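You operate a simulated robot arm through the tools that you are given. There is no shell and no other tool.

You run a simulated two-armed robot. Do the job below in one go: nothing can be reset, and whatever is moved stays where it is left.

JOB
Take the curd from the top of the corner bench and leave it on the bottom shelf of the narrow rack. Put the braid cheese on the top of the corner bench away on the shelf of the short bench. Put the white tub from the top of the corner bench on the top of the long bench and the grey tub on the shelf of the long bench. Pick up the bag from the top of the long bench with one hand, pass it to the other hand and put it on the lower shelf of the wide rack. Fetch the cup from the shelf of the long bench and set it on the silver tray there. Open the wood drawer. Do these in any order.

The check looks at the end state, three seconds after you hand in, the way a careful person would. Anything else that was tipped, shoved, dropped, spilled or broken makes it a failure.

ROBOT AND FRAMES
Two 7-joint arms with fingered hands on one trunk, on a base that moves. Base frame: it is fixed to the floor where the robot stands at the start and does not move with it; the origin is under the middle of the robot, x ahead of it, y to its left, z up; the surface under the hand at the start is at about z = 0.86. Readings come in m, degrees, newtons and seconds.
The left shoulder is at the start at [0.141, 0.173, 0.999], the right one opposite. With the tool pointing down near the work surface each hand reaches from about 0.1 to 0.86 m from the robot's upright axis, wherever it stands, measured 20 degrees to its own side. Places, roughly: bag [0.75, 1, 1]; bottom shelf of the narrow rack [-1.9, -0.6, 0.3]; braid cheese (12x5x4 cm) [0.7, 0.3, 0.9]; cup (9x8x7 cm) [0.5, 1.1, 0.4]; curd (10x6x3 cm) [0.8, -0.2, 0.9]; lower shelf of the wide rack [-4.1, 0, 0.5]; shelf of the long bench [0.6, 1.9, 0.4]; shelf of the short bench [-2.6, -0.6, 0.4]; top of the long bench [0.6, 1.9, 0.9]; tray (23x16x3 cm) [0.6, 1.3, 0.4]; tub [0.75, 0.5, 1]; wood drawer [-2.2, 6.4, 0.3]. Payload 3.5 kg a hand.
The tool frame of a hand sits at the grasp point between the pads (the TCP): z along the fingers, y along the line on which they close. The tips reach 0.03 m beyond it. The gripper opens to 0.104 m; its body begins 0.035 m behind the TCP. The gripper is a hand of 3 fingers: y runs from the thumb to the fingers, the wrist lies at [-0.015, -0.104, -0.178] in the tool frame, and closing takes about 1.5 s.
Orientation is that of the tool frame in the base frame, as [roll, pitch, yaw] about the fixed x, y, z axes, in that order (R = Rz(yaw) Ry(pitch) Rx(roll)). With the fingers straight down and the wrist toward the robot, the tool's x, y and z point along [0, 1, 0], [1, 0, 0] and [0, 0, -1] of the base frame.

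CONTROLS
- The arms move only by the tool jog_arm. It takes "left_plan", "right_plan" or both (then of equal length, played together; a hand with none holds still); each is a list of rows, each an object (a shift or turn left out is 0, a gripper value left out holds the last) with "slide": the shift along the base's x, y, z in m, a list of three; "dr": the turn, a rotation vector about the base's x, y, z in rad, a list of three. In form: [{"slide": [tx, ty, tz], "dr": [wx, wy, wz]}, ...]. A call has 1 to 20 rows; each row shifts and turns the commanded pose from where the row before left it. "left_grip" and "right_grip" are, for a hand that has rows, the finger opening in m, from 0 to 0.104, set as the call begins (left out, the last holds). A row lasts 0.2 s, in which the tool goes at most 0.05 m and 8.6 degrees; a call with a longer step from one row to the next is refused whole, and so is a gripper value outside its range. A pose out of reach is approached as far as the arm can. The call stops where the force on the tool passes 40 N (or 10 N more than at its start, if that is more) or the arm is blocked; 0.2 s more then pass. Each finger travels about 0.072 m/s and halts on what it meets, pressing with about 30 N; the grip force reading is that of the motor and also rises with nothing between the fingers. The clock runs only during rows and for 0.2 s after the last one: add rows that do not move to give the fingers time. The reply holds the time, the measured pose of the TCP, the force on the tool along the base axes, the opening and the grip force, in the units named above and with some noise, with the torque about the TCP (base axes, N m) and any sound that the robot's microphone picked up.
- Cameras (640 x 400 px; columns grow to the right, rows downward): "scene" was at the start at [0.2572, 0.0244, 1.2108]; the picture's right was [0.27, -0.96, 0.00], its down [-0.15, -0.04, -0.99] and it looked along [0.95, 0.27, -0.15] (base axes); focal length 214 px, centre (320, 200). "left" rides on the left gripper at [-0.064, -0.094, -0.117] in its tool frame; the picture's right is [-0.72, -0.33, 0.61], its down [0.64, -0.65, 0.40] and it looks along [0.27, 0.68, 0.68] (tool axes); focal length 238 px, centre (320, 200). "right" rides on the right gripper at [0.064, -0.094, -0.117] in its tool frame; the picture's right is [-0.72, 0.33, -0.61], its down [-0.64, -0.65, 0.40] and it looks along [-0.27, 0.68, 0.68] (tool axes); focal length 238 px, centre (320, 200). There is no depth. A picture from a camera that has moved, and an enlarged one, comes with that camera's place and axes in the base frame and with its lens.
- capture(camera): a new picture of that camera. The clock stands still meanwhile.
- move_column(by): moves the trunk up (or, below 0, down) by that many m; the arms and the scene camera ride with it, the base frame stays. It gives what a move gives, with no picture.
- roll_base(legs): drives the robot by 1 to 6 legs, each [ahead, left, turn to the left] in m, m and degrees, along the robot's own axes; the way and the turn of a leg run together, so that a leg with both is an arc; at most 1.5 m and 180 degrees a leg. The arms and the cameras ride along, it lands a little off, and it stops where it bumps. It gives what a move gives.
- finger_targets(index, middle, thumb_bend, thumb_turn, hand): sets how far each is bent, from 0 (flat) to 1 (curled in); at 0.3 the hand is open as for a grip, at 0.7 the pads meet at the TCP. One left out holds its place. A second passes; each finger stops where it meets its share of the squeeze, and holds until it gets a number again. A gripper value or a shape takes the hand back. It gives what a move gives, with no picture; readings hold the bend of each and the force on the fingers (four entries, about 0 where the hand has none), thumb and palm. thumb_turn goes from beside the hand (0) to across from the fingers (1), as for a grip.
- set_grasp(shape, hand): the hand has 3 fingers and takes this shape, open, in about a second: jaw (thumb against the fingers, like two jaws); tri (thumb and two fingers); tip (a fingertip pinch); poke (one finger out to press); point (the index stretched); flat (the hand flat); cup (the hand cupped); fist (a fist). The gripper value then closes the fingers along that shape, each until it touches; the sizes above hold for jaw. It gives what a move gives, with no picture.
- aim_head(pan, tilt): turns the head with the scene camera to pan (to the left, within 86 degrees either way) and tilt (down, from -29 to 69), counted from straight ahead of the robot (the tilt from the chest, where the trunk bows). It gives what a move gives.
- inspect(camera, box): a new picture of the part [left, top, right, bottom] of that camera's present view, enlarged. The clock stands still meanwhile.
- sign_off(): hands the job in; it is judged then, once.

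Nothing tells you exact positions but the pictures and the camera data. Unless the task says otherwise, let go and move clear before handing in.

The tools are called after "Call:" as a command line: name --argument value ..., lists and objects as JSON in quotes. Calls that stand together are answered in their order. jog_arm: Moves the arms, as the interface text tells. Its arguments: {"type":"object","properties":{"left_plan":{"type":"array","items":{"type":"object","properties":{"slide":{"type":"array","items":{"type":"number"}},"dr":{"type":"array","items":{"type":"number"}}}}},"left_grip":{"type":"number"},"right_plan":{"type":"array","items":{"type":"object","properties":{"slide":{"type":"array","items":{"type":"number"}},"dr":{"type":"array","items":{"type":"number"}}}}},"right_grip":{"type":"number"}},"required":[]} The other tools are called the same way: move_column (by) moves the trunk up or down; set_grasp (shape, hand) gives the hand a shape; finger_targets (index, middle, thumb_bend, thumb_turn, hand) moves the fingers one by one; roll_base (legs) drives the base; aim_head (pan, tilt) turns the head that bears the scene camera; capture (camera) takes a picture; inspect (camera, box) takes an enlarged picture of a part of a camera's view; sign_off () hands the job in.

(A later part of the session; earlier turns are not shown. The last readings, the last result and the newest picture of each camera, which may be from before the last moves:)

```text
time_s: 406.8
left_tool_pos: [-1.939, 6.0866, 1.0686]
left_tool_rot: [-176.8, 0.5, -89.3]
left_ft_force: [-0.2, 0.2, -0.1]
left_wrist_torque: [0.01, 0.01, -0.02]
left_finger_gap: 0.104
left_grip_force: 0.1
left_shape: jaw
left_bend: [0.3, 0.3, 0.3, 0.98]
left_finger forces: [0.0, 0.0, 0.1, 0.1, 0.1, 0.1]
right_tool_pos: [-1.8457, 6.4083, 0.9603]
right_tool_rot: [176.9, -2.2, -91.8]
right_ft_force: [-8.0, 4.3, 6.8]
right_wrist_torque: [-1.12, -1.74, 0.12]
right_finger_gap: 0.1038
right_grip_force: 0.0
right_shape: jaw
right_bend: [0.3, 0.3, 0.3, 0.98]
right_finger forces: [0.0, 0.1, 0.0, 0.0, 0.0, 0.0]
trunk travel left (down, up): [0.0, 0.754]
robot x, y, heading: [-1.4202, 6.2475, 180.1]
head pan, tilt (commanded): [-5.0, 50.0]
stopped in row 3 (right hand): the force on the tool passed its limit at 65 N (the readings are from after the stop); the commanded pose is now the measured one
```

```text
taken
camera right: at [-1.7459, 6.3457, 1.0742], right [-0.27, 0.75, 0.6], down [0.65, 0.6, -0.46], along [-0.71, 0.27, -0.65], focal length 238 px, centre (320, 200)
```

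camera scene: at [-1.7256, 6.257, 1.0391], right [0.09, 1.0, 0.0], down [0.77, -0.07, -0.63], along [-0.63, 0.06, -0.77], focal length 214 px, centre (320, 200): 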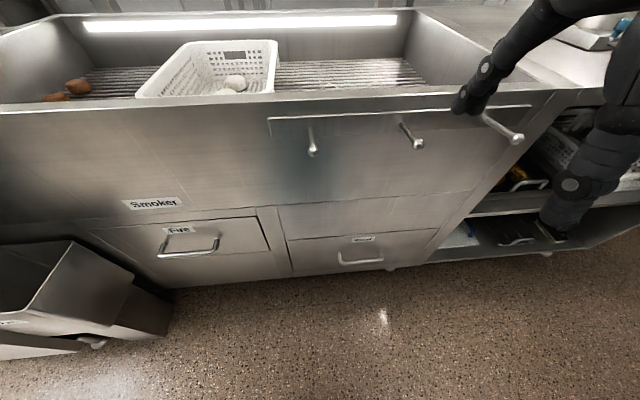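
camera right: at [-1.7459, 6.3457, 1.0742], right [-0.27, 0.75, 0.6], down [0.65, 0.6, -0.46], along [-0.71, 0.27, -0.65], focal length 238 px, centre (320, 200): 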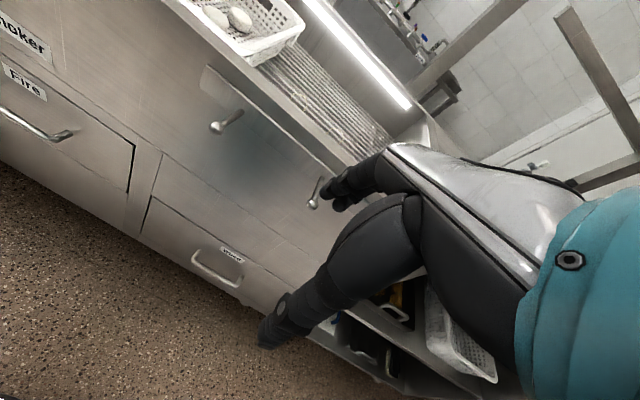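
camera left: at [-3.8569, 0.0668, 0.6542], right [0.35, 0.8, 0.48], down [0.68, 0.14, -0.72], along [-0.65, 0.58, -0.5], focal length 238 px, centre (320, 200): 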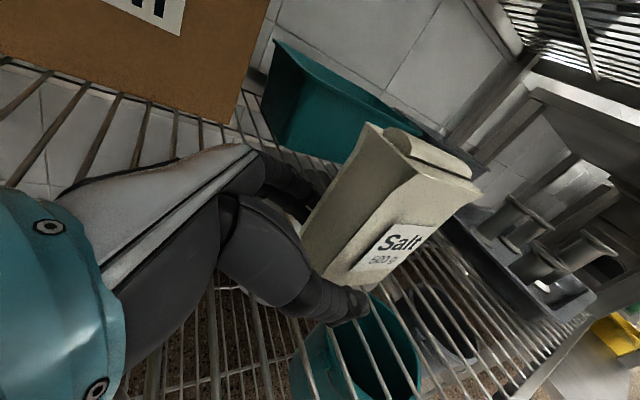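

The hand touched my own head, which is low and forward at this trunk height. I'll move the hand outward, back the base up a little, and approach with more room.

Call:
jog_arm --right_plan '[{"slide": [0, 0.03, 0.02]}, {"slide": [0, 0.03, 0.02]}, {"slide": [0, 0.02, 0]}]'

Call:
aim_head --pan 0 --tilt 45

Call:
roll_base --legs '[[-0.1, 0, 0]]'

Call:
capture --camera "scene"

```text
time_s: 407.6
left_tool_pos: [-1.9397, 6.0872, 1.0697]
left_tool_rot: [-176.8, 0.4, -89.5]
left_ft_force: [-0.3, 0.2, 0.4]
left_wrist_torque: [0.0, 0.0, -0.01]
left_finger_gap: 0.1039
left_grip_force: 0.1
left_shape: jaw
left_bend: [0.3, 0.3, 0.3, 0.98]
left_finger forces: [0.0, 0.0, 0.0, 0.1, 0.1, 0.0]
right_tool_pos: [-1.8453, 6.4885, 1.0003]
right_tool_rot: [176.9, -1.9, -91.5]
right_ft_force: [0.1, 0.2, 0.3]
right_wrist_torque: [-0.02, 0.0, 0.01]
right_finger_gap: 0.1039
right_grip_force: 0.1
right_shape: jaw
right_bend: [0.3, 0.3, 0.3, 0.98]
right_finger forces: [0.1, 0.0, 0.1, 0.0, 0.0, 0.0]
trunk travel left (down, up): [0.0, 0.754]
robot x, y, heading: [-1.4215, 6.2519, 180.0]
head pan, tilt (commanded): [-5.0, 50.0]
```

```text
time_s: 408.2
left_tool_pos: [-1.9388, 6.0866, 1.0691]
left_tool_rot: [-176.8, 0.4, -89.5]
left_ft_force: [-0.3, -0.2, 0.3]
left_wrist_torque: [-0.03, 0.01, 0.01]
left_finger_gap: 0.1038
left_grip_force: 0.0
left_shape: jaw
left_bend: [0.3, 0.3, 0.3, 0.98]
left_finger forces: [0.0, 0.1, 0.1, 0.0, 0.0, 0.1]
right_tool_pos: [-1.8453, 6.4876, 0.999]
right_tool_rot: [177.0, -1.9, -91.5]
right_ft_force: [0.4, 0.3, 0.2]
right_wrist_torque: [-0.01, 0.01, -0.01]
right_finger_gap: 0.1038
right_grip_force: 0.1
right_shape: jaw
right_bend: [0.3, 0.3, 0.3, 0.98]
right_finger forces: [0.1, 0.0, 0.1, 0.0, 0.0, 0.0]
trunk travel left (down, up): [0.0, 0.754]
robot x, y, heading: [-1.4241, 6.2476, 180.0]
head pan, tilt (commanded): [0.0, 45.0]
```

```text
time_s: 409.4
left_tool_pos: [-1.8401, 6.087, 1.0698]
left_tool_rot: [-176.8, 0.5, -89.3]
left_ft_force: [0.2, 1.0, -0.2]
left_wrist_torque: [0.03, 0.01, 0.02]
left_finger_gap: 0.1037
left_grip_force: 0.0
left_shape: jaw
left_bend: [0.3, 0.3, 0.3, 0.98]
left_finger forces: [0.1, 0.1, 0.0, 0.0, 0.1, 0.0]
right_tool_pos: [-1.7454, 6.4885, 1.0003]
right_tool_rot: [176.9, -2.0, -91.5]
right_ft_force: [1.1, 0.5, -0.1]
right_wrist_torque: [-0.01, 0.03, 0.01]
right_finger_gap: 0.1038
right_grip_force: 0.0
right_shape: jaw
right_bend: [0.3, 0.3, 0.3, 0.98]
right_finger forces: [0.1, 0.0, 0.0, 0.0, 0.1, 0.0]
trunk travel left (down, up): [0.0, 0.754]
robot x, y, heading: [-1.3223, 6.2477, 180.0]
head pan, tilt (commanded): [0.0, 45.0]
```

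```text
taken
camera scene: at [-1.6317, 6.2498, 1.0469], right [0.0, 1.0, 0.0], down [0.71, 0.0, -0.71], along [-0.71, 0.0, -0.71], focal length 214 px, centre (320, 200)
```

scene: 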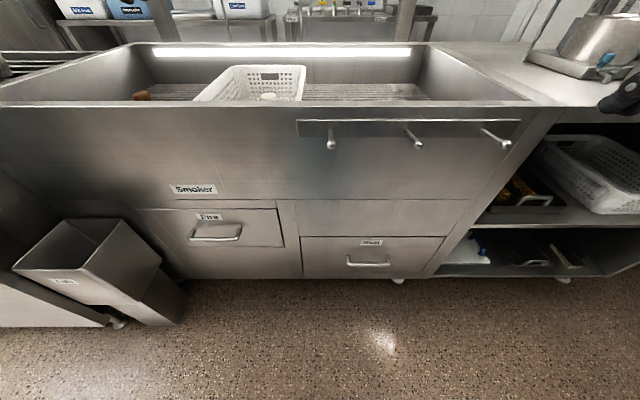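

I have room now. Lowering the right hand in front of the drawer.

Call:
jog_arm --right_plan '[{"slide": [-0.01, 0, -0.045]}, {"slide": [-0.01, 0, -0.045]}, {"slide": [-0.01, 0, -0.045]}, {"slide": [-0.01, 0, -0.045]}, {"slide": [-0.01, 0, -0.045]}, {"slide": [-0.01, 0, -0.045]}, {"slide": [-0.01, -0.01, -0.045]}, {"slide": [-0.01, -0.01, -0.045]}, {"slide": [-0.01, -0.01, -0.045]}, {"slide": [-0.01, -0.01, -0.045]}]'

Call:
capture --camera "scene"

Call:
capture --camera "right"

```text
time_s: 411.6
left_tool_pos: [-1.8405, 6.0865, 1.0693]
left_tool_rot: [-176.8, 0.5, -89.3]
left_ft_force: [-1.8, 0.4, -0.7]
left_wrist_torque: [-0.01, -0.01, -0.03]
left_finger_gap: 0.104
left_grip_force: 0.1
left_shape: jaw
left_bend: [0.3, 0.3, 0.3, 0.98]
left_finger forces: [0.0, 0.0, 0.0, 0.0, 0.1, 0.1]
right_tool_pos: [-1.8921, 6.4512, 0.5823]
right_tool_rot: [176.9, -2.0, -91.4]
right_ft_force: [-0.9, -0.2, 0.0]
right_wrist_torque: [0.02, 0.04, -0.02]
right_finger_gap: 0.1038
right_grip_force: 0.1
right_shape: jaw
right_bend: [0.3, 0.3, 0.3, 0.98]
right_finger forces: [0.0, 0.0, 0.0, 0.0, 0.0, 0.0]
right hand out of reach, approached as far as the arm can: row 3, 4, 5
trunk travel left (down, up): [0.0, 0.754]
robot x, y, heading: [-1.3228, 6.2477, 180.1]
head pan, tilt (commanded): [0.0, 45.0]
```

```text
taken
camera scene: at [-1.6323, 6.2498, 1.0467], right [0.0, 1.0, 0.0], down [0.71, 0.0, -0.71], along [-0.71, 0.0, -0.71], focal length 214 px, centre (320, 200)
```

scene: 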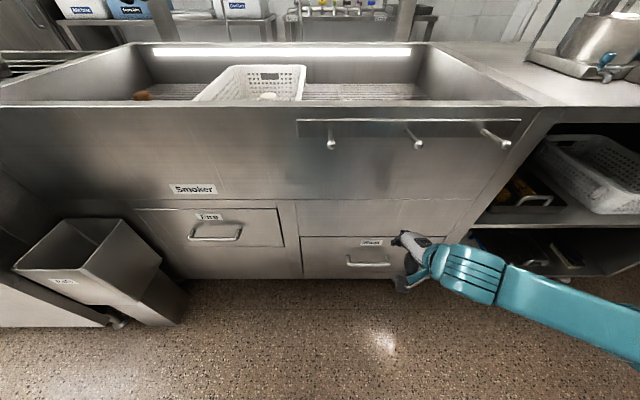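

```text
taken
camera right: at [-1.7932, 6.3878, 0.6963], right [-0.27, 0.75, 0.6], down [0.65, 0.61, -0.46], along [-0.71, 0.26, -0.65], focal length 238 px, centre (320, 200)
```

right: 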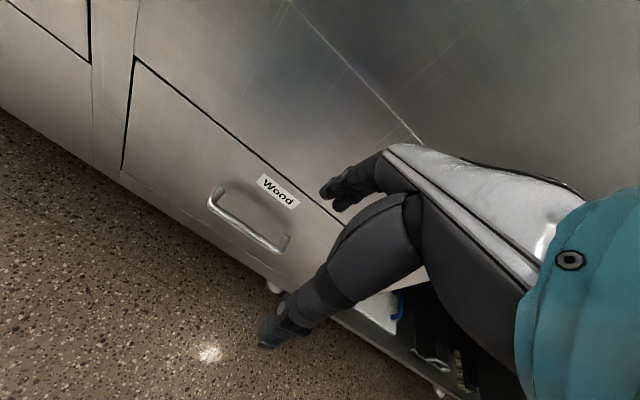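

I now see the "Wood" label and its bar handle, about 3 cm off the drawer face. I'll narrow the fingers so they can slip behind the bar, then bring the hand above it.

Call:
finger_targets --hand "right" --index 0.5 --middle 0.5 --thumb_bend 0.35 --thumb_turn 1.0

Call:
jog_arm --right_plan '[{"slide": [-0.02, -0.005, -0.03]}, {"slide": [-0.02, -0.005, -0.03]}, {"slide": [-0.02, -0.005, -0.03]}, {"slide": [-0.02, 0, -0.03]}, {"slide": [-0.015, 0, -0.02]}]'

Call:
capture --camera "right"

Call:
capture --camera "scene"

```text
time_s: 412.6
left_tool_pos: [-1.8406, 6.0869, 1.0712]
left_tool_rot: [-176.8, 0.5, -89.3]
left_ft_force: [-0.2, 0.2, -0.3]
left_wrist_torque: [-0.02, -0.01, -0.03]
left_finger_gap: 0.1039
left_grip_force: 0.0
left_shape: jaw
left_bend: [0.3, 0.3, 0.3, 0.98]
left_finger forces: [0.0, 0.1, 0.0, 0.0, 0.0, 0.0]
right_tool_pos: [-1.8916, 6.4513, 0.5832]
right_tool_rot: [176.9, -1.9, -91.5]
right_ft_force: [-1.0, -0.6, -0.4]
right_wrist_torque: [0.0, -0.01, -0.02]
right_finger_gap: 0.072
right_grip_force: 0.0
right_shape: fingers
right_bend: [0.5, 0.5, 0.35, 0.98]
right_finger forces: [0.0, 0.1, 0.0, 0.0, 0.1, 0.0]
trunk travel left (down, up): [0.0, 0.754]
robot x, y, heading: [-1.3212, 6.2489, 180.1]
head pan, tilt (commanded): [0.0, 45.0]
```

```text
time_s: 413.8
left_tool_pos: [-1.8413, 6.087, 1.0697]
left_tool_rot: [-176.8, 0.5, -89.4]
left_ft_force: [0.7, -0.4, 0.8]
left_wrist_torque: [0.02, -0.03, -0.02]
left_finger_gap: 0.104
left_grip_force: 0.0
left_shape: jaw
left_bend: [0.3, 0.3, 0.3, 0.98]
left_finger forces: [0.0, 0.0, 0.1, 0.0, 0.0, 0.0]
right_tool_pos: [-1.9889, 6.4356, 0.4414]
right_tool_rot: [177.0, -1.9, -91.5]
right_ft_force: [0.0, 0.2, 0.2]
right_wrist_torque: [-0.04, 0.01, 0.01]
right_finger_gap: 0.0718
right_grip_force: 0.1
right_shape: fingers
right_bend: [0.5, 0.5, 0.35, 0.98]
right_finger forces: [0.0, 0.0, 0.1, 0.0, 0.0, 0.0]
trunk travel left (down, up): [0.0, 0.754]
robot x, y, heading: [-1.3197, 6.2498, 180.1]
head pan, tilt (commanded): [0.0, 45.0]
```

```text
taken
camera right: at [-1.8903, 6.3742, 0.5549], right [-0.27, 0.75, 0.6], down [0.65, 0.61, -0.46], along [-0.71, 0.27, -0.65], focal length 238 px, centre (320, 200)
```

right: 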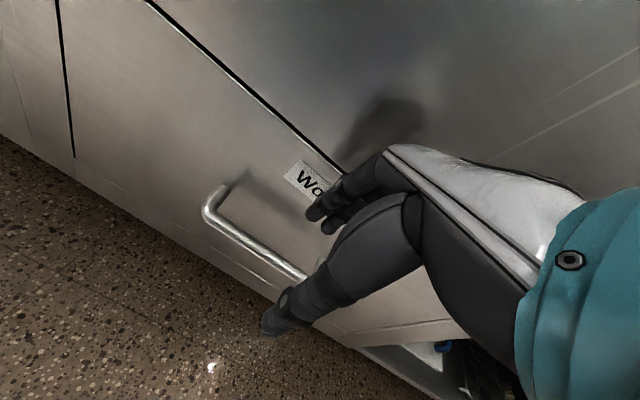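

```text
taken
camera scene: at [-1.6323, 6.2498, 1.0467], right [0.0, 1.0, 0.0], down [0.71, 0.0, -0.71], along [-0.71, 0.0, -0.71], focal length 214 px, centre (320, 200)
```

scene: 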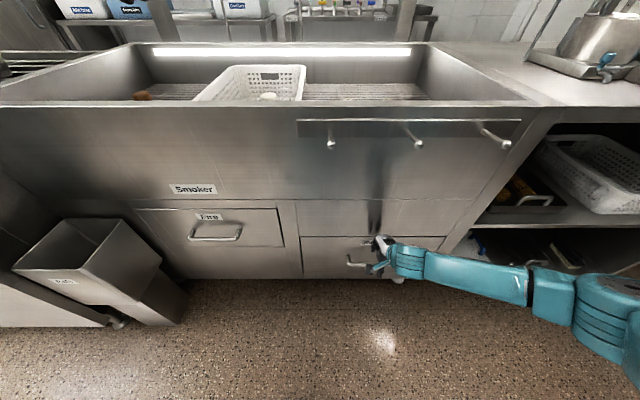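

Call:
inspect --camera "scene" --box '[300, 225, 420, 295]'

Call:
inspect --camera "right" --box '[180, 140, 360, 350]'

```text
5.33 times, centred on (360, 260) of scene
camera zoom: at [-1.6323, 6.2498, 1.0467], right [0.0, 1.0, 0.0], down [0.71, 0.0, -0.71], along [-0.71, 0.0, -0.71], focal length 1144 px, centre (107, -120)
```

zoom: 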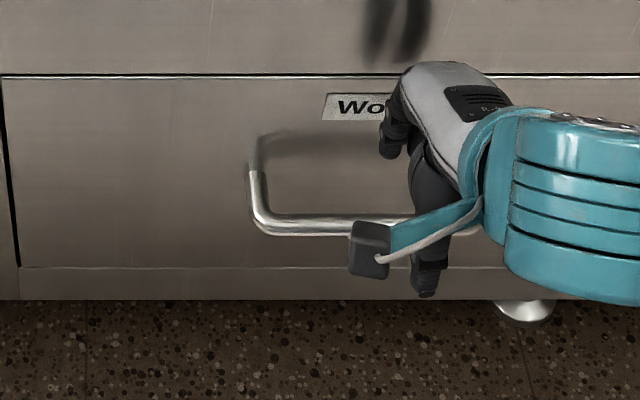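

```text
1.90 times, centred on (270, 245) of right
camera zoom: at [-1.8903, 6.3742, 0.5549], right [-0.27, 0.75, 0.6], down [0.65, 0.61, -0.46], along [-0.71, 0.27, -0.65], focal length 454 px, centre (415, 114)
```

zoom: 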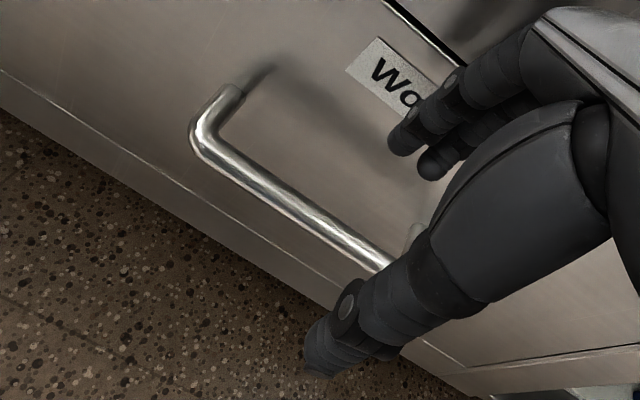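

Handle bar estimated at x≈-2.032, z≈0.317, with a gap of about 2.4 cm to the drawer face (x≈-2.062). I'll move forward so the fingers are over that gap, descend partway and check.

Call:
jog_arm --right_plan '[{"slide": [-0.015, -0.002, 0]}, {"slide": [-0.0135, -0.002, -0.01]}, {"slide": [0, 0, -0.025]}, {"slide": [0, 0, -0.025]}, {}]'

Call:
inspect --camera "right" --box '[180, 120, 380, 350]'

Call:
inspect --camera "scene" --box '[310, 225, 430, 295]'

```text
time_s: 414.5
left_tool_pos: [-1.836, 6.0886, 1.0728]
left_tool_rot: [-176.9, 0.6, -89.5]
left_ft_force: [-0.2, 0.0, 0.3]
left_wrist_torque: [-0.03, -0.01, -0.02]
left_finger_gap: 0.1039
left_grip_force: 0.0
left_shape: jaw
left_bend: [0.3, 0.3, 0.3, 0.98]
left_finger forces: [0.0, 0.0, 0.0, 0.0, 0.1, 0.0]
right_tool_pos: [-2.0141, 6.431, 0.4295]
right_tool_rot: [176.8, -2.3, -91.4]
right_ft_force: [29.8, 1.5, 22.1]
right_wrist_torque: [0.26, 1.34, -0.53]
right_finger_gap: 0.0717
right_grip_force: 18.3
right_shape: fingers
right_bend: [0.5, 0.66, 0.35, 0.98]
right_finger forces: [0.1, 36.2, 0.0, 0.1, 0.0, 0.0]
trunk travel left (down, up): [0.0, 0.754]
robot x, y, heading: [-1.3211, 6.2539, 179.8]
head pan, tilt (commanded): [0.0, 45.0]
stopped in row 3 (right hand): the force on the tool passed its limit at 56 N (the readings are from after the stop); the commanded pose is now the measured one
```

```text
1.74 times, centred on (280, 235) of right
camera zoom: at [-1.9154, 6.3696, 0.5434], right [-0.27, 0.75, 0.6], down [0.64, 0.61, -0.47], along [-0.71, 0.26, -0.65], focal length 414 px, centre (390, 139)
```

zoom: 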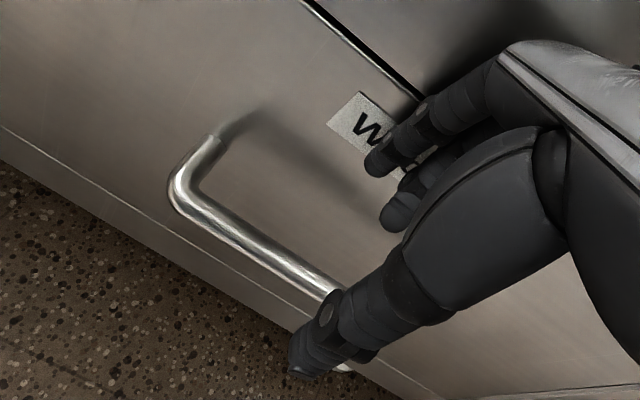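

```text
5.33 times, centred on (370, 260) of scene
camera zoom: at [-1.6278, 6.2505, 1.0482], right [0.0, 1.0, 0.0], down [0.7, 0.0, -0.71], along [-0.71, 0.0, -0.7], focal length 1144 px, centre (53, -120)
```

zoom: 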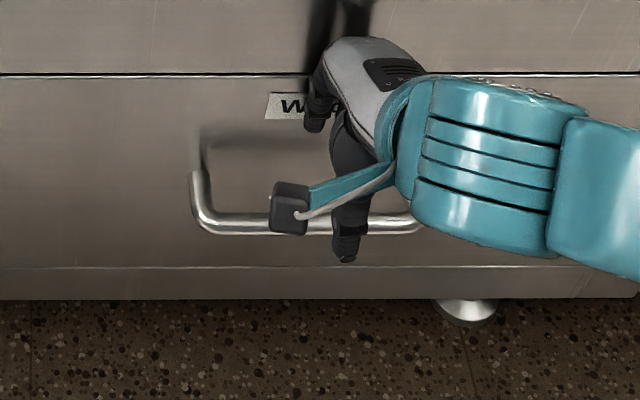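

The finger's knuckle pressed on the drawer face. I'll back off and use a slight forward tilt so the fingertips, not the knuckles, go behind the bar.

Call:
jog_arm --right_plan '[{"slide": [0.02, 0, 0.01]}, {"slide": [0.02, 0, 0.01]}, {"slide": [0, 0, 0], "dr": [0, 0.07, 0]}, {"slide": [0, 0, 0], "dr": [0, 0.08, 0]}, {"slide": [0, 0, 0], "dr": [0, 0.08, 0]}, {"slide": [0, 0, 0], "dr": [0, 0.08, 0]}]'

Call:
finger_targets --hand "right" --index 0.5 --middle 0.5 --thumb_bend 0.35 --thumb_turn 1.0

Call:
inspect --camera "right" --box '[180, 120, 380, 350]'

```text
time_s: 415.9
left_tool_pos: [-1.8393, 6.0873, 1.0698]
left_tool_rot: [-176.8, 0.5, -89.4]
left_ft_force: [0.4, -0.2, -0.4]
left_wrist_torque: [0.02, 0.0, -0.02]
left_finger_gap: 0.1036
left_grip_force: 0.1
left_shape: jaw
left_bend: [0.3, 0.3, 0.3, 0.98]
left_finger forces: [0.1, 0.0, 0.0, 0.0, 0.0, 0.0]
right_tool_pos: [-1.9775, 6.4307, 0.4479]
right_tool_rot: [176.9, -2.2, -91.4]
right_ft_force: [0.2, -1.2, -0.3]
right_wrist_torque: [-0.02, -0.01, -0.01]
right_finger_gap: 0.0716
right_grip_force: 0.2
right_shape: fingers
right_bend: [0.5, 0.5, 0.35, 0.98]
right_finger forces: [0.0, 0.1, 0.0, 0.0, 0.0, 0.0]
right hand out of reach, approached as far as the arm can: row 3, 4, 5, 6
trunk travel left (down, up): [0.0, 0.754]
robot x, y, heading: [-1.3222, 6.2489, 179.7]
head pan, tilt (commanded): [0.0, 45.0]
```

```text
time_s: 416.9
left_tool_pos: [-1.8394, 6.0879, 1.0699]
left_tool_rot: [-176.8, 0.5, -89.4]
left_ft_force: [0.3, 1.2, -0.4]
left_wrist_torque: [-0.01, 0.01, 0.0]
left_finger_gap: 0.1038
left_grip_force: 0.0
left_shape: jaw
left_bend: [0.3, 0.3, 0.3, 0.98]
left_finger forces: [0.0, 0.0, 0.1, 0.1, 0.0, 0.0]
right_tool_pos: [-1.9781, 6.4313, 0.448]
right_tool_rot: [177.0, -2.1, -91.5]
right_ft_force: [0.6, 1.4, 0.4]
right_wrist_torque: [0.0, -0.02, 0.01]
right_finger_gap: 0.0716
right_grip_force: 0.0
right_shape: fingers
right_bend: [0.5, 0.5, 0.35, 0.98]
right_finger forces: [0.0, 0.0, 0.0, 0.0, 0.1, 0.0]
trunk travel left (down, up): [0.0, 0.754]
robot x, y, heading: [-1.3215, 6.2494, 179.7]
head pan, tilt (commanded): [0.0, 45.0]
```

```text
1.74 times, centred on (280, 235) of right
camera zoom: at [-1.8783, 6.37, 0.5609], right [-0.27, 0.75, 0.6], down [0.65, 0.61, -0.46], along [-0.71, 0.26, -0.65], focal length 414 px, centre (390, 139)
```

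zoom: 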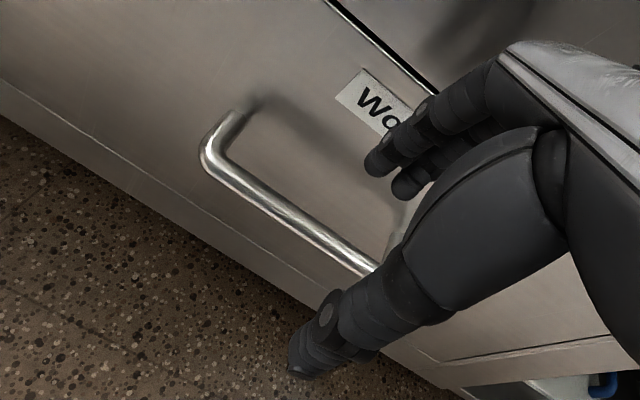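

Tilting isn't possible here. I'll instead hook with the index finger alone, which had clearance: curl the middle finger, keep the index fairly straight and the thumb open.

Call:
finger_targets --hand "right" --index 0.5 --middle 1.0 --thumb_bend 0.3 --thumb_turn 1.0

Call:
jog_arm --right_plan '[{"slide": [-0.016, 0.01, -0.005]}, {"slide": [-0.016, 0, -0.005]}, {}]'

Call:
inspect --camera "right" --box '[180, 120, 380, 350]'

Call:
inspect --camera "scene" --box '[310, 225, 430, 295]'

```text
time_s: 417.9
left_tool_pos: [-1.8386, 6.0877, 1.0694]
left_tool_rot: [-176.8, 0.5, -89.4]
left_ft_force: [0.1, 1.2, -0.5]
left_wrist_torque: [-0.02, 0.01, 0.04]
left_finger_gap: 0.104
left_grip_force: 0.1
left_shape: jaw
left_bend: [0.3, 0.3, 0.3, 0.98]
left_finger forces: [0.0, 0.1, 0.0, 0.0, 0.1, 0.1]
right_tool_pos: [-1.9776, 6.4327, 0.4462]
right_tool_rot: [176.9, -2.2, -91.5]
right_ft_force: [-0.1, 0.9, -1.1]
right_wrist_torque: [0.02, -0.03, -0.02]
right_finger_gap: 0.0776
right_grip_force: 0.1
right_shape: fingers
right_bend: [0.5, 1.0, 0.3, 0.98]
right_finger forces: [0.0, 0.0, 0.0, 0.1, 0.0, 0.0]
trunk travel left (down, up): [0.0, 0.754]
robot x, y, heading: [-1.3192, 6.2503, 179.8]
head pan, tilt (commanded): [0.0, 45.0]
```

```text
time_s: 418.7
left_tool_pos: [-1.8403, 6.0875, 1.0689]
left_tool_rot: [-176.8, 0.5, -89.4]
left_ft_force: [0.4, 0.5, 0.1]
left_wrist_torque: [-0.01, 0.01, 0.01]
left_finger_gap: 0.104
left_grip_force: 0.1
left_shape: jaw
left_bend: [0.3, 0.3, 0.3, 0.98]
left_finger forces: [0.0, 0.0, 0.0, 0.1, 0.0, 0.1]
right_tool_pos: [-2.008, 6.444, 0.4359]
right_tool_rot: [177.0, -2.3, -91.4]
right_ft_force: [0.2, -0.2, -0.3]
right_wrist_torque: [0.0, -0.02, -0.02]
right_finger_gap: 0.0776
right_grip_force: 0.0
right_shape: fingers
right_bend: [0.5, 1.0, 0.3, 0.98]
right_finger forces: [0.0, 0.0, 0.0, 0.0, 0.0, 0.1]
trunk travel left (down, up): [0.0, 0.754]
robot x, y, heading: [-1.3162, 6.2521, 179.7]
head pan, tilt (commanded): [0.0, 45.0]
```

```text
1.74 times, centred on (280, 235) of right
camera zoom: at [-1.9103, 6.3803, 0.5499], right [-0.27, 0.75, 0.6], down [0.65, 0.61, -0.46], along [-0.71, 0.26, -0.65], focal length 414 px, centre (390, 139)
```

zoom: 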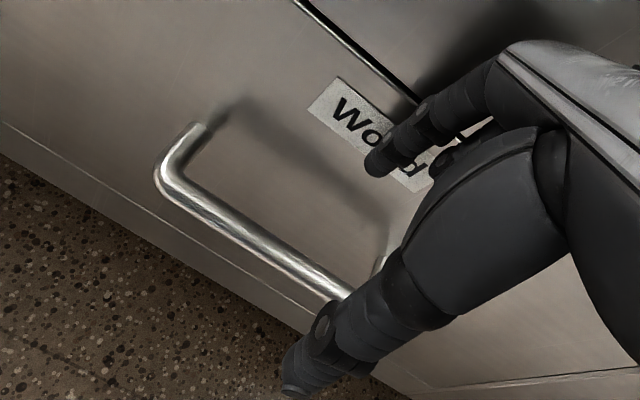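

```text
5.33 times, centred on (370, 260) of scene
camera zoom: at [-1.6316, 6.2502, 1.0468], right [0.0, 1.0, 0.0], down [0.71, 0.0, -0.71], along [-0.71, 0.0, -0.71], focal length 1144 px, centre (53, -120)
```

zoom: 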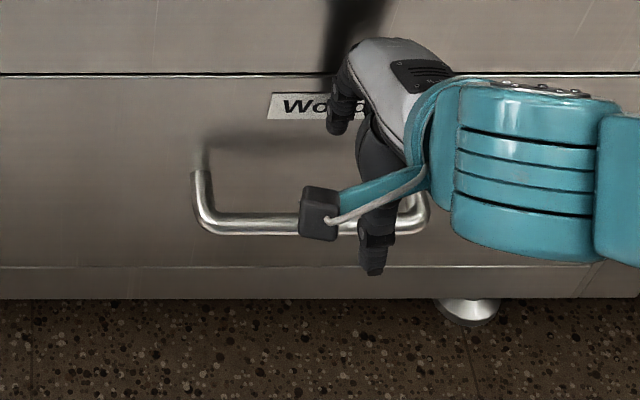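

Index fingertip is at about x=-2.044, just over the gap. I'll nudge 5 mm forward and lower to just above the bar.

Call:
jog_arm --right_plan '[{"slide": [-0.004, 0, -0.02]}, {"slide": [0, 0, -0.025]}, {"slide": [0, 0, -0.025]}, {}]'

Call:
inspect --camera "right" --box '[180, 120, 380, 350]'

Call:
inspect --camera "scene" --box '[310, 225, 430, 295]'

```text
time_s: 419.7
left_tool_pos: [-1.8403, 6.0868, 1.0698]
left_tool_rot: [-176.8, 0.6, -89.3]
left_ft_force: [-0.4, -0.4, 0.1]
left_wrist_torque: [0.02, 0.02, -0.02]
left_finger_gap: 0.104
left_grip_force: 0.1
left_shape: jaw
left_bend: [0.3, 0.3, 0.3, 0.98]
left_finger forces: [0.0, 0.0, 0.1, 0.1, 0.0, 0.1]
right_tool_pos: [-2.0155, 6.4413, 0.369]
right_tool_rot: [177.1, -2.1, -91.5]
right_ft_force: [-0.1, 0.1, 0.3]
right_wrist_torque: [-0.02, -0.02, -0.02]
right_finger_gap: 0.0777
right_grip_force: 0.1
right_shape: fingers
right_bend: [0.5, 1.0, 0.3, 0.98]
right_finger forces: [0.0, 0.1, 0.0, 0.1, 0.1, 0.0]
trunk travel left (down, up): [0.0, 0.754]
robot x, y, heading: [-1.3206, 6.251, 179.8]
head pan, tilt (commanded): [0.0, 45.0]
```

```text
1.74 times, centred on (280, 235) of right
camera zoom: at [-1.9166, 6.379, 0.4818], right [-0.28, 0.75, 0.6], down [0.65, 0.61, -0.46], along [-0.71, 0.26, -0.65], focal length 414 px, centre (390, 139)
```

zoom: 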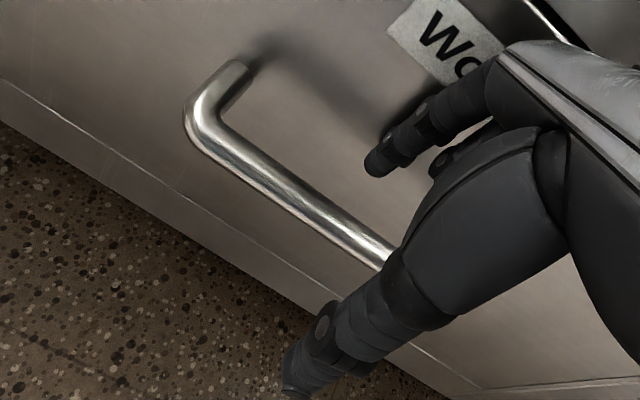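

```text
5.33 times, centred on (370, 260) of scene
camera zoom: at [-1.6316, 6.2502, 1.0468], right [0.0, 1.0, 0.0], down [0.71, 0.0, -0.71], along [-0.71, 0.0, -0.71], focal length 1144 px, centre (53, -120)
```

zoom: 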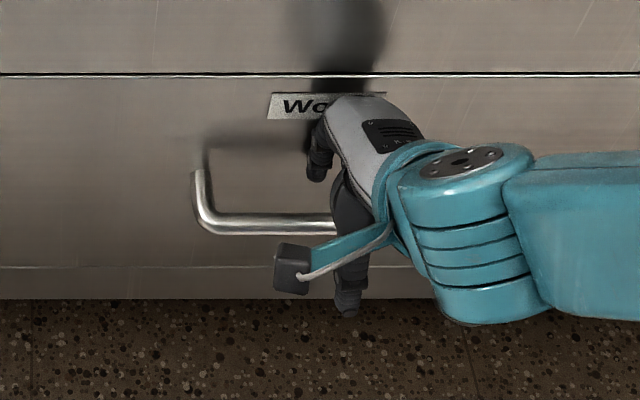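

The index is lined up behind the bar. Lowering it into the gap.

Call:
jog_arm --right_plan '[{"slide": [0, 0, -0.012]}, {"slide": [0, 0, -0.012]}, {"slide": [0, 0, -0.012]}, {}]'

Call:
inspect --camera "right" --box '[180, 120, 380, 350]'

Call:
inspect --camera "scene" --box '[310, 225, 430, 295]'

```text
time_s: 420.7
left_tool_pos: [-1.8396, 6.087, 1.0706]
left_tool_rot: [-176.8, 0.6, -89.4]
left_ft_force: [0.2, 0.4, -0.1]
left_wrist_torque: [0.01, 0.0, -0.01]
left_finger_gap: 0.1038
left_grip_force: 0.2
left_shape: jaw
left_bend: [0.3, 0.3, 0.3, 0.98]
left_finger forces: [0.0, 0.1, 0.0, 0.0, 0.0, 0.1]
right_tool_pos: [-2.0227, 6.4555, 0.3496]
right_tool_rot: [177.3, -2.2, -91.4]
right_ft_force: [11.8, -3.2, 3.6]
right_wrist_torque: [0.05, 0.3, 0.21]
right_finger_gap: 0.0715
right_grip_force: 6.0
right_shape: fingers
right_bend: [0.56, 1.0, 0.3, 0.98]
right_finger forces: [12.0, 0.0, 0.1, 0.1, 0.0, 0.1]
right hand out of reach, approached as far as the arm can: row 1, 2, 3
trunk travel left (down, up): [0.0, 0.754]
robot x, y, heading: [-1.3253, 6.2532, 180.3]
head pan, tilt (commanded): [0.0, 45.0]
```

```text
1.74 times, centred on (280, 235) of right
camera zoom: at [-1.9234, 6.3931, 0.4637], right [-0.28, 0.75, 0.6], down [0.65, 0.61, -0.46], along [-0.71, 0.26, -0.66], focal length 414 px, centre (390, 139)
```

zoom: 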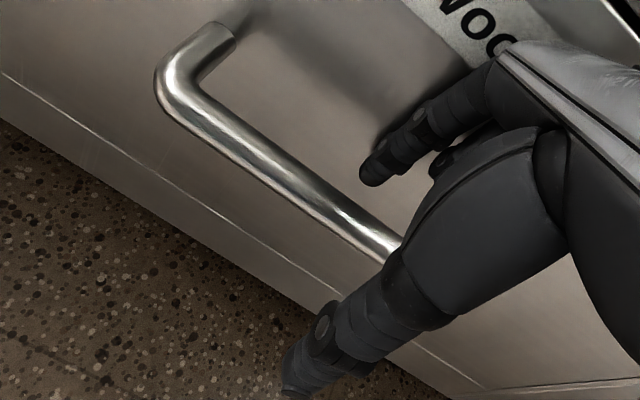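

```text
5.33 times, centred on (370, 260) of scene
camera zoom: at [-1.6309, 6.2501, 1.047], right [0.0, 1.0, 0.0], down [0.71, 0.0, -0.71], along [-0.71, 0.0, -0.71], focal length 1144 px, centre (53, -120)
```

zoom: 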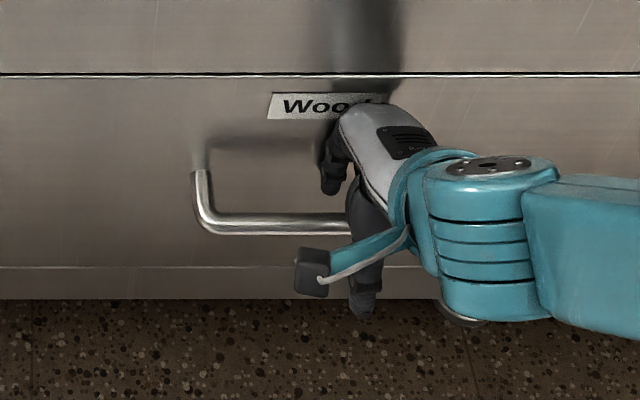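

The arm is at its reach limit here; I'll back the hand off, move the base 7 cm closer, and approach again.

Call:
jog_arm --right_plan '[{"slide": [0.01, -0.005, 0.03]}, {"slide": [0.02, -0.005, 0.03]}, {"slide": [0.03, -0.005, 0.01]}, {"slide": [0.03, 0, 0]}]'

Call:
roll_base --legs '[[0.07, 0, 0]]'

Call:
inspect --camera "right" --box '[180, 120, 380, 350]'

```text
time_s: 421.7
left_tool_pos: [-1.8395, 6.0873, 1.0697]
left_tool_rot: [-176.8, 0.5, -89.4]
left_ft_force: [-1.2, -0.8, -0.1]
left_wrist_torque: [-0.03, -0.02, -0.01]
left_finger_gap: 0.1038
left_grip_force: 0.1
left_shape: jaw
left_bend: [0.3, 0.3, 0.3, 0.98]
left_finger forces: [0.1, 0.0, 0.0, 0.1, 0.1, 0.1]
right_tool_pos: [-1.9978, 6.4585, 0.4132]
right_tool_rot: [177.2, -2.1, -91.5]
right_ft_force: [-0.3, 0.2, -0.1]
right_wrist_torque: [-0.02, 0.03, 0.03]
right_finger_gap: 0.0773
right_grip_force: 0.2
right_shape: fingers
right_bend: [0.5, 1.0, 0.3, 0.98]
right_finger forces: [0.0, 0.0, 0.0, 0.0, 0.1, 0.0]
right hand out of reach, approached as far as the arm can: row 2, 3, 4
trunk travel left (down, up): [0.0, 0.754]
robot x, y, heading: [-1.3196, 6.2529, 180.0]
head pan, tilt (commanded): [0.0, 45.0]
```

```text
time_s: 422.6
left_tool_pos: [-1.8729, 6.0874, 1.0705]
left_tool_rot: [-176.8, 0.4, -89.4]
left_ft_force: [1.0, -0.2, 0.5]
left_wrist_torque: [-0.03, 0.01, 0.0]
left_finger_gap: 0.1038
left_grip_force: 0.0
left_shape: jaw
left_bend: [0.3, 0.3, 0.3, 0.98]
left_finger forces: [0.0, 0.1, 0.0, 0.0, 0.0, 0.0]
right_tool_pos: [-2.0222, 6.4571, 0.4066]
right_tool_rot: [178.4, -2.4, -91.1]
right_ft_force: [9.6, 0.8, 3.5]
right_wrist_torque: [-0.03, 0.27, 0.04]
right_finger_gap: 0.0723
right_grip_force: 4.7
right_shape: fingers
right_bend: [0.55, 1.0, 0.3, 0.98]
right_finger forces: [9.2, 0.1, 0.0, 0.0, 0.1, 0.1]
trunk travel left (down, up): [0.0, 0.754]
robot x, y, heading: [-1.3578, 6.2483, 179.7]
head pan, tilt (commanded): [0.0, 45.0]
stopped in leg 1: the force on the tool passed its limit at 80 N (the readings are from after the stop); the commanded pose is now the measured one
```

```text
1.74 times, centred on (280, 235) of right
camera zoom: at [-1.9245, 6.3959, 0.5225], right [-0.29, 0.75, 0.59], down [0.65, 0.61, -0.45], along [-0.7, 0.25, -0.67], focal length 414 px, centre (390, 139)
```

zoom: 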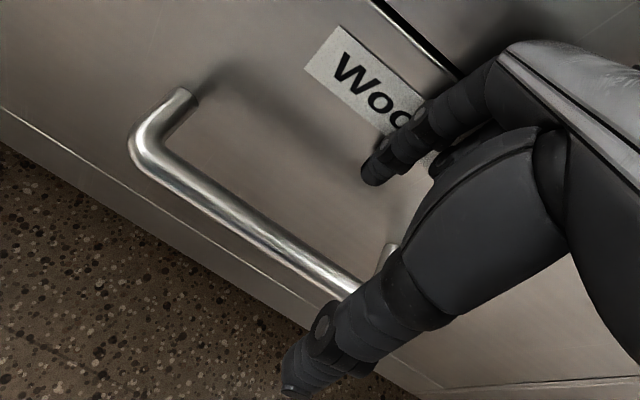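

The tool-down hook isn't workable at this height. I'll lift the hand away and instead grip the bar with the hand pointing sideways-forward and closing vertically (thumb above, fingers below). First I free the hand upward.

Call:
jog_arm --right_plan '[{"slide": [0.01, 0, 0.03]}, {"slide": [0.01, 0, 0.04]}, {"slide": [0.01, 0, 0.045]}, {"slide": [0.01, 0, 0.045]}, {"slide": [0.02, 0, 0.04]}, {"slide": [0.03, 0, 0.03]}, {"slide": [0.03, 0, 0.02]}, {"slide": [0.03, 0, 0]}]'

Call:
capture --camera "scene"

```text
time_s: 424.4
left_tool_pos: [-1.8749, 6.0881, 1.0682]
left_tool_rot: [-176.7, 0.4, -89.5]
left_ft_force: [0.5, 1.0, 0.3]
left_wrist_torque: [0.01, 0.01, 0.01]
left_finger_gap: 0.1038
left_grip_force: 0.2
left_shape: jaw
left_bend: [0.3, 0.3, 0.3, 0.98]
left_finger forces: [0.0, 0.0, 0.0, 0.0, 0.1, 0.1]
right_tool_pos: [-1.8799, 6.4568, 0.6569]
right_tool_rot: [178.3, -2.3, -91.3]
right_ft_force: [-0.3, 0.2, 0.5]
right_wrist_torque: [0.0, -0.02, 0.01]
right_finger_gap: 0.0773
right_grip_force: 0.0
right_shape: fingers
right_bend: [0.5, 1.0, 0.3, 0.98]
right_finger forces: [0.0, 0.0, 0.0, 0.0, 0.1, 0.0]
right hand out of reach, approached as far as the arm can: row 8
trunk travel left (down, up): [0.0, 0.754]
robot x, y, heading: [-1.3528, 6.2523, 179.5]
head pan, tilt (commanded): [0.0, 45.0]
```

```text
taken
camera scene: at [-1.6656, 6.2507, 1.0467], right [0.0, 1.0, 0.0], down [0.71, 0.0, -0.71], along [-0.71, 0.0, -0.71], focal length 214 px, centre (320, 200)
```

scene: 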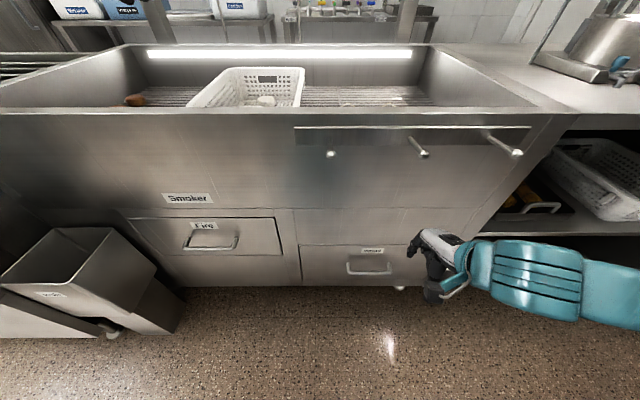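

Now rotate the right hand to point left, in steps.

Call:
jog_arm --right_plan '[{"dr": [-0.1428, 0, 0]}, {"dr": [-0.1428, 0, 0]}, {"dr": [-0.1428, 0, 0]}, {"dr": [-0.1428, 0, 0]}, {"dr": [-0.1428, 0, 0]}, {"dr": [-0.1428, 0, 0]}, {"dr": [-0.1428, 0, 0]}, {"dr": [-0.1428, 0, 0]}, {"dr": [-0.1428, 0, 0]}, {"dr": [-0.1428, 0, 0]}, {"dr": [-0.1428, 0, 0]}]' --right_grip 0.104

Call:
capture --camera "scene"

```text
time_s: 426.8
left_tool_pos: [-1.8742, 6.0894, 1.0686]
left_tool_rot: [-176.7, 0.4, -89.5]
left_ft_force: [0.5, -0.4, 0.1]
left_wrist_torque: [0.0, 0.01, 0.03]
left_finger_gap: 0.1037
left_grip_force: 0.1
left_shape: jaw
left_bend: [0.3, 0.3, 0.3, 0.98]
left_finger forces: [0.0, 0.0, 0.0, 0.0, 0.0, 0.0]
right_tool_pos: [-1.8784, 6.4579, 0.6543]
right_tool_rot: [-28.3, -87.3, 116.6]
right_ft_force: [0.4, -0.1, -0.3]
right_wrist_torque: [-0.02, -0.01, 0.03]
right_finger_gap: 0.1035
right_grip_force: 0.1
right_shape: jaw
right_bend: [0.3, 0.3, 0.3, 0.98]
right_finger forces: [0.0, 0.0, 0.1, 0.0, 0.1, 0.0]
trunk travel left (down, up): [0.0, 0.754]
robot x, y, heading: [-1.3564, 6.2524, 179.9]
head pan, tilt (commanded): [0.0, 45.0]
```

```text
taken
camera scene: at [-1.6656, 6.2508, 1.0467], right [0.0, 1.0, 0.0], down [0.71, 0.0, -0.71], along [-0.71, 0.0, -0.71], focal length 214 px, centre (320, 200)
```

scene: 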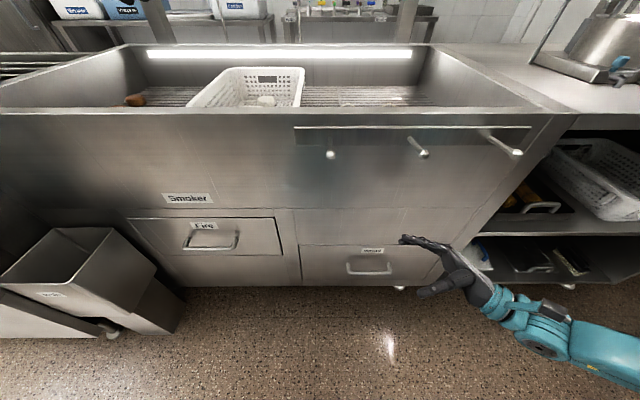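

The hand points left as wanted. Now roll it so the thumb is above and the fingers below.

Call:
jog_arm --right_plan '[{"dr": [0, -0.1428, 0]}, {"dr": [0, -0.1428, 0]}, {"dr": [0, -0.1428, 0]}, {"dr": [0, -0.1428, 0]}, {"dr": [0, -0.1428, 0]}, {"dr": [0, -0.1428, 0]}]'

Call:
capture --camera "scene"

```text
time_s: 428.2
left_tool_pos: [-1.8746, 6.0883, 1.0694]
left_tool_rot: [-176.7, 0.5, -89.5]
left_ft_force: [-0.7, 0.0, 0.2]
left_wrist_torque: [-0.04, -0.01, 0.0]
left_finger_gap: 0.1041
left_grip_force: 0.1
left_shape: jaw
left_bend: [0.3, 0.3, 0.3, 0.98]
left_finger forces: [0.0, 0.0, 0.0, 0.0, 0.1, 0.0]
right_tool_pos: [-1.874, 6.456, 0.6485]
right_tool_rot: [-89.7, -38.6, 176.9]
right_ft_force: [-5.9, 0.4, 7.0]
right_wrist_torque: [0.51, -0.21, 0.45]
right_finger_gap: 0.1036
right_grip_force: 0.0
right_shape: jaw
right_bend: [0.3, 0.3, 0.3, 0.97]
right_finger forces: [0.1, 0.0, 0.1, 0.1, 0.0, 0.0]
trunk travel left (down, up): [0.0, 0.754]
robot x, y, heading: [-1.355, 6.2534, 179.8]
head pan, tilt (commanded): [0.0, 45.0]
```

```text
taken
camera scene: at [-1.6656, 6.2512, 1.0468], right [0.0, 1.0, 0.0], down [0.71, 0.0, -0.71], along [-0.71, 0.0, -0.71], focal length 214 px, centre (320, 200)
```

scene: 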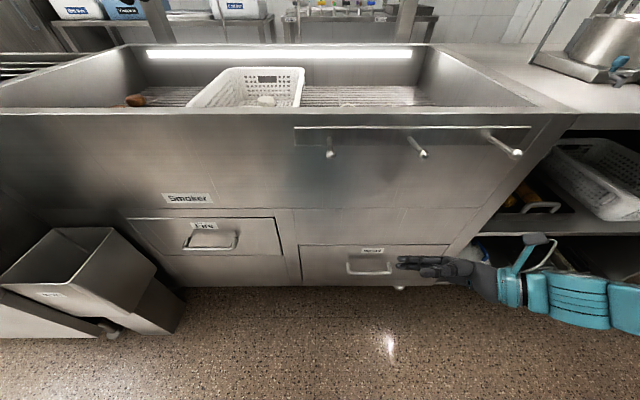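

Call:
jog_arm --right_plan '[{}, {}]'

Call:
capture --camera "right"

Call:
inspect --camera "scene" --box '[370, 190, 640, 350]'

```text
time_s: 428.8
left_tool_pos: [-1.875, 6.0888, 1.0698]
left_tool_rot: [-176.7, 0.5, -89.6]
left_ft_force: [0.1, 0.4, -0.1]
left_wrist_torque: [-0.05, 0.02, -0.02]
left_finger_gap: 0.1038
left_grip_force: 0.1
left_shape: jaw
left_bend: [0.3, 0.3, 0.3, 0.98]
left_finger forces: [0.0, 0.1, 0.0, 0.0, 0.0, 0.0]
right_tool_pos: [-1.8786, 6.4556, 0.6547]
right_tool_rot: [-89.8, -39.7, 176.8]
right_ft_force: [0.6, -0.5, 0.8]
right_wrist_torque: [-0.01, 0.03, 0.03]
right_finger_gap: 0.1035
right_grip_force: 0.1
right_shape: jaw
right_bend: [0.3, 0.3, 0.3, 0.97]
right_finger forces: [0.0, 0.0, 0.0, 0.1, 0.0, 0.0]
trunk travel left (down, up): [0.0, 0.754]
robot x, y, heading: [-1.3589, 6.2486, 179.4]
head pan, tilt (commanded): [0.0, 45.0]
```

```text
taken
camera right: at [-1.8612, 6.5729, 0.7673], right [0.38, 0.59, -0.71], down [0.89, -0.45, 0.09], along [-0.26, -0.67, -0.7], focal length 238 px, centre (320, 200)
```

right: 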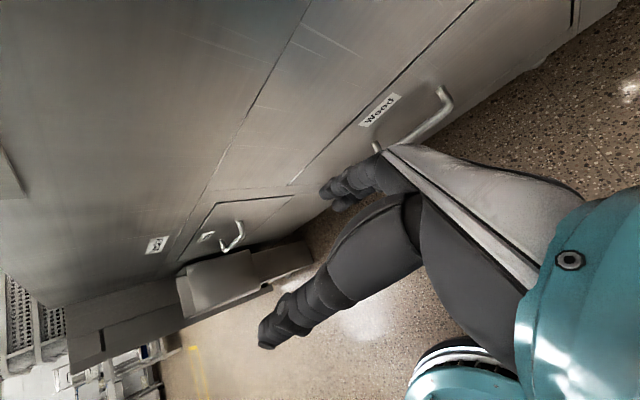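

```text
2.37 times, centred on (505, 270) of scene
camera zoom: at [-1.6656, 6.2508, 1.0468], right [0.0, 1.0, 0.0], down [0.71, 0.0, -0.71], along [-0.71, 0.0, -0.71], focal length 508 px, centre (-118, 34)
```

zoom: 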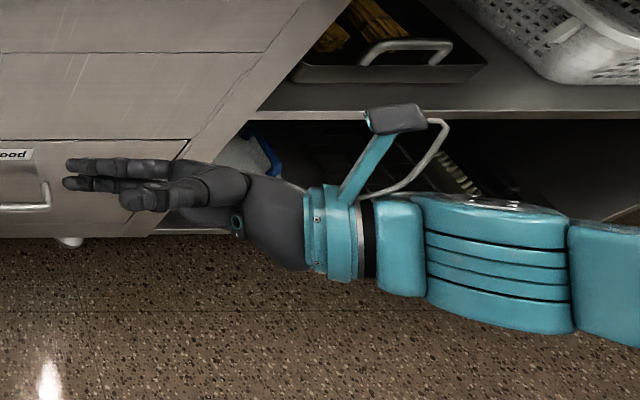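

That was only a transient; no contact now. I'll complete the roll.

Call:
jog_arm --right_plan '[{"dr": [0, -0.13, 0]}, {"dr": [0, -0.13, 0]}, {"dr": [0, -0.13, 0]}, {"dr": [0, -0.13, 0]}, {"dr": [0, -0.13, 0]}, {"dr": [0, -0.05, 0]}, {}]'

Call:
capture --camera "scene"

Call:
capture --camera "right"

```text
time_s: 430.4
left_tool_pos: [-1.8735, 6.0886, 1.0683]
left_tool_rot: [-176.8, 0.4, -89.4]
left_ft_force: [-0.4, -0.3, 0.2]
left_wrist_torque: [-0.02, 0.02, 0.0]
left_finger_gap: 0.1042
left_grip_force: 0.1
left_shape: jaw
left_bend: [0.3, 0.3, 0.3, 0.98]
left_finger forces: [0.0, 0.1, 0.0, 0.0, 0.0, 0.0]
right_tool_pos: [-1.906, 6.3736, 0.576]
right_tool_rot: [-91.5, 0.3, 177.6]
right_ft_force: [0.0, 0.0, -0.5]
right_wrist_torque: [0.01, 0.03, -0.01]
right_finger_gap: 0.1039
right_grip_force: 0.2
right_shape: jaw
right_bend: [0.3, 0.3, 0.3, 0.97]
right_finger forces: [0.0, 0.0, 0.0, 0.0, 0.1, 0.0]
right hand out of reach, approached as far as the arm can: row 1, 2, 3, 4, 5, 6
trunk travel left (down, up): [0.0, 0.754]
robot x, y, heading: [-1.3556, 6.2466, 179.7]
head pan, tilt (commanded): [0.0, 45.0]
```

```text
taken
camera scene: at [-1.6655, 6.2507, 1.0468], right [0.0, 1.0, 0.0], down [0.71, 0.0, -0.71], along [-0.71, 0.0, -0.71], focal length 214 px, centre (320, 200)
```

scene: 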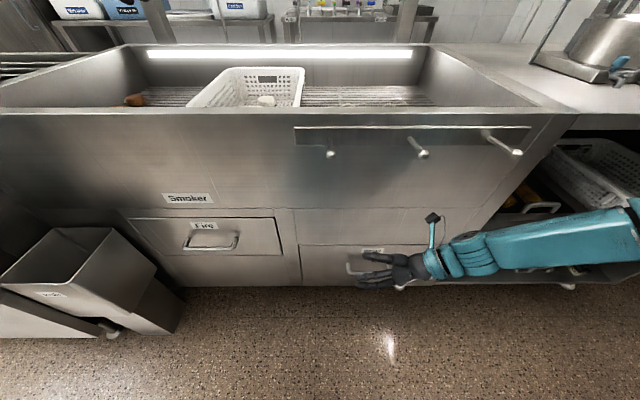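

```text
taken
camera right: at [-1.9654, 6.4908, 0.6731], right [0.75, 0.59, -0.31], down [0.62, -0.45, 0.65], along [0.24, -0.67, -0.7], focal length 238 px, centre (320, 200)
```

right: 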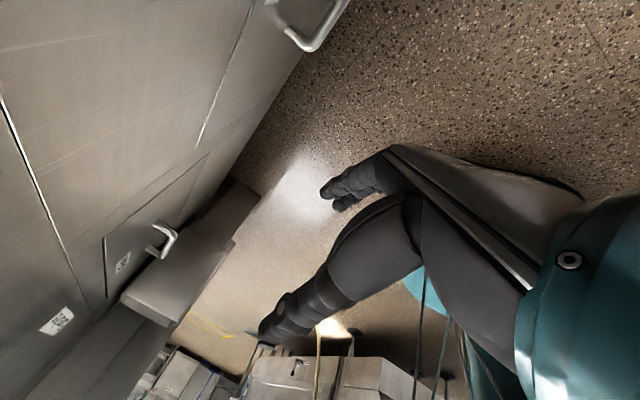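

The hand now points left with the thumb above. I'll yaw it partly forward and look.

Call:
jog_arm --right_plan '[{"slide": [0, 0.01, 0], "dr": [0, 0, -0.1]}, {"slide": [0, 0.01, 0], "dr": [0, 0, -0.1]}, {"slide": [0, 0.01, 0], "dr": [0, 0, -0.1]}, {"slide": [0, 0.01, 0], "dr": [0, 0, -0.1]}, {"slide": [0, 0.01, 0], "dr": [0, 0, -0.1]}, {"slide": [0, 0.01, 0], "dr": [0, 0, -0.1]}]'

Call:
capture --camera "scene"

```text
time_s: 431.8
left_tool_pos: [-1.8743, 6.0877, 1.0691]
left_tool_rot: [-176.6, 0.4, -89.6]
left_ft_force: [-0.5, -0.6, 0.1]
left_wrist_torque: [0.02, 0.01, -0.02]
left_finger_gap: 0.1038
left_grip_force: 0.1
left_shape: jaw
left_bend: [0.3, 0.3, 0.3, 0.98]
left_finger forces: [0.0, 0.1, 0.0, 0.0, 0.0, 0.0]
right_tool_pos: [-1.9044, 6.4358, 0.5757]
right_tool_rot: [-91.9, 0.3, 143.3]
right_ft_force: [-0.4, -1.0, -0.4]
right_wrist_torque: [0.01, -0.04, 0.01]
right_finger_gap: 0.1037
right_grip_force: 0.0
right_shape: jaw
right_bend: [0.3, 0.3, 0.3, 0.97]
right_finger forces: [0.1, 0.0, 0.0, 0.0, 0.0, 0.1]
trunk travel left (down, up): [0.0, 0.754]
robot x, y, heading: [-1.3553, 6.2499, 179.6]
head pan, tilt (commanded): [0.0, 45.0]
```

```text
taken
camera scene: at [-1.6655, 6.2508, 1.0468], right [0.0, 1.0, 0.0], down [0.71, 0.0, -0.71], along [-0.71, 0.0, -0.71], focal length 214 px, centre (320, 200)
```

scene: 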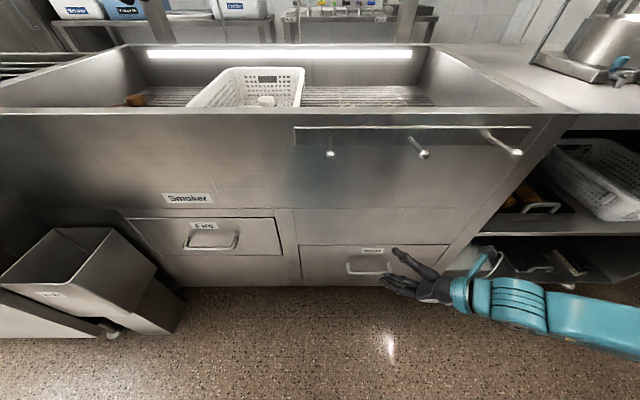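

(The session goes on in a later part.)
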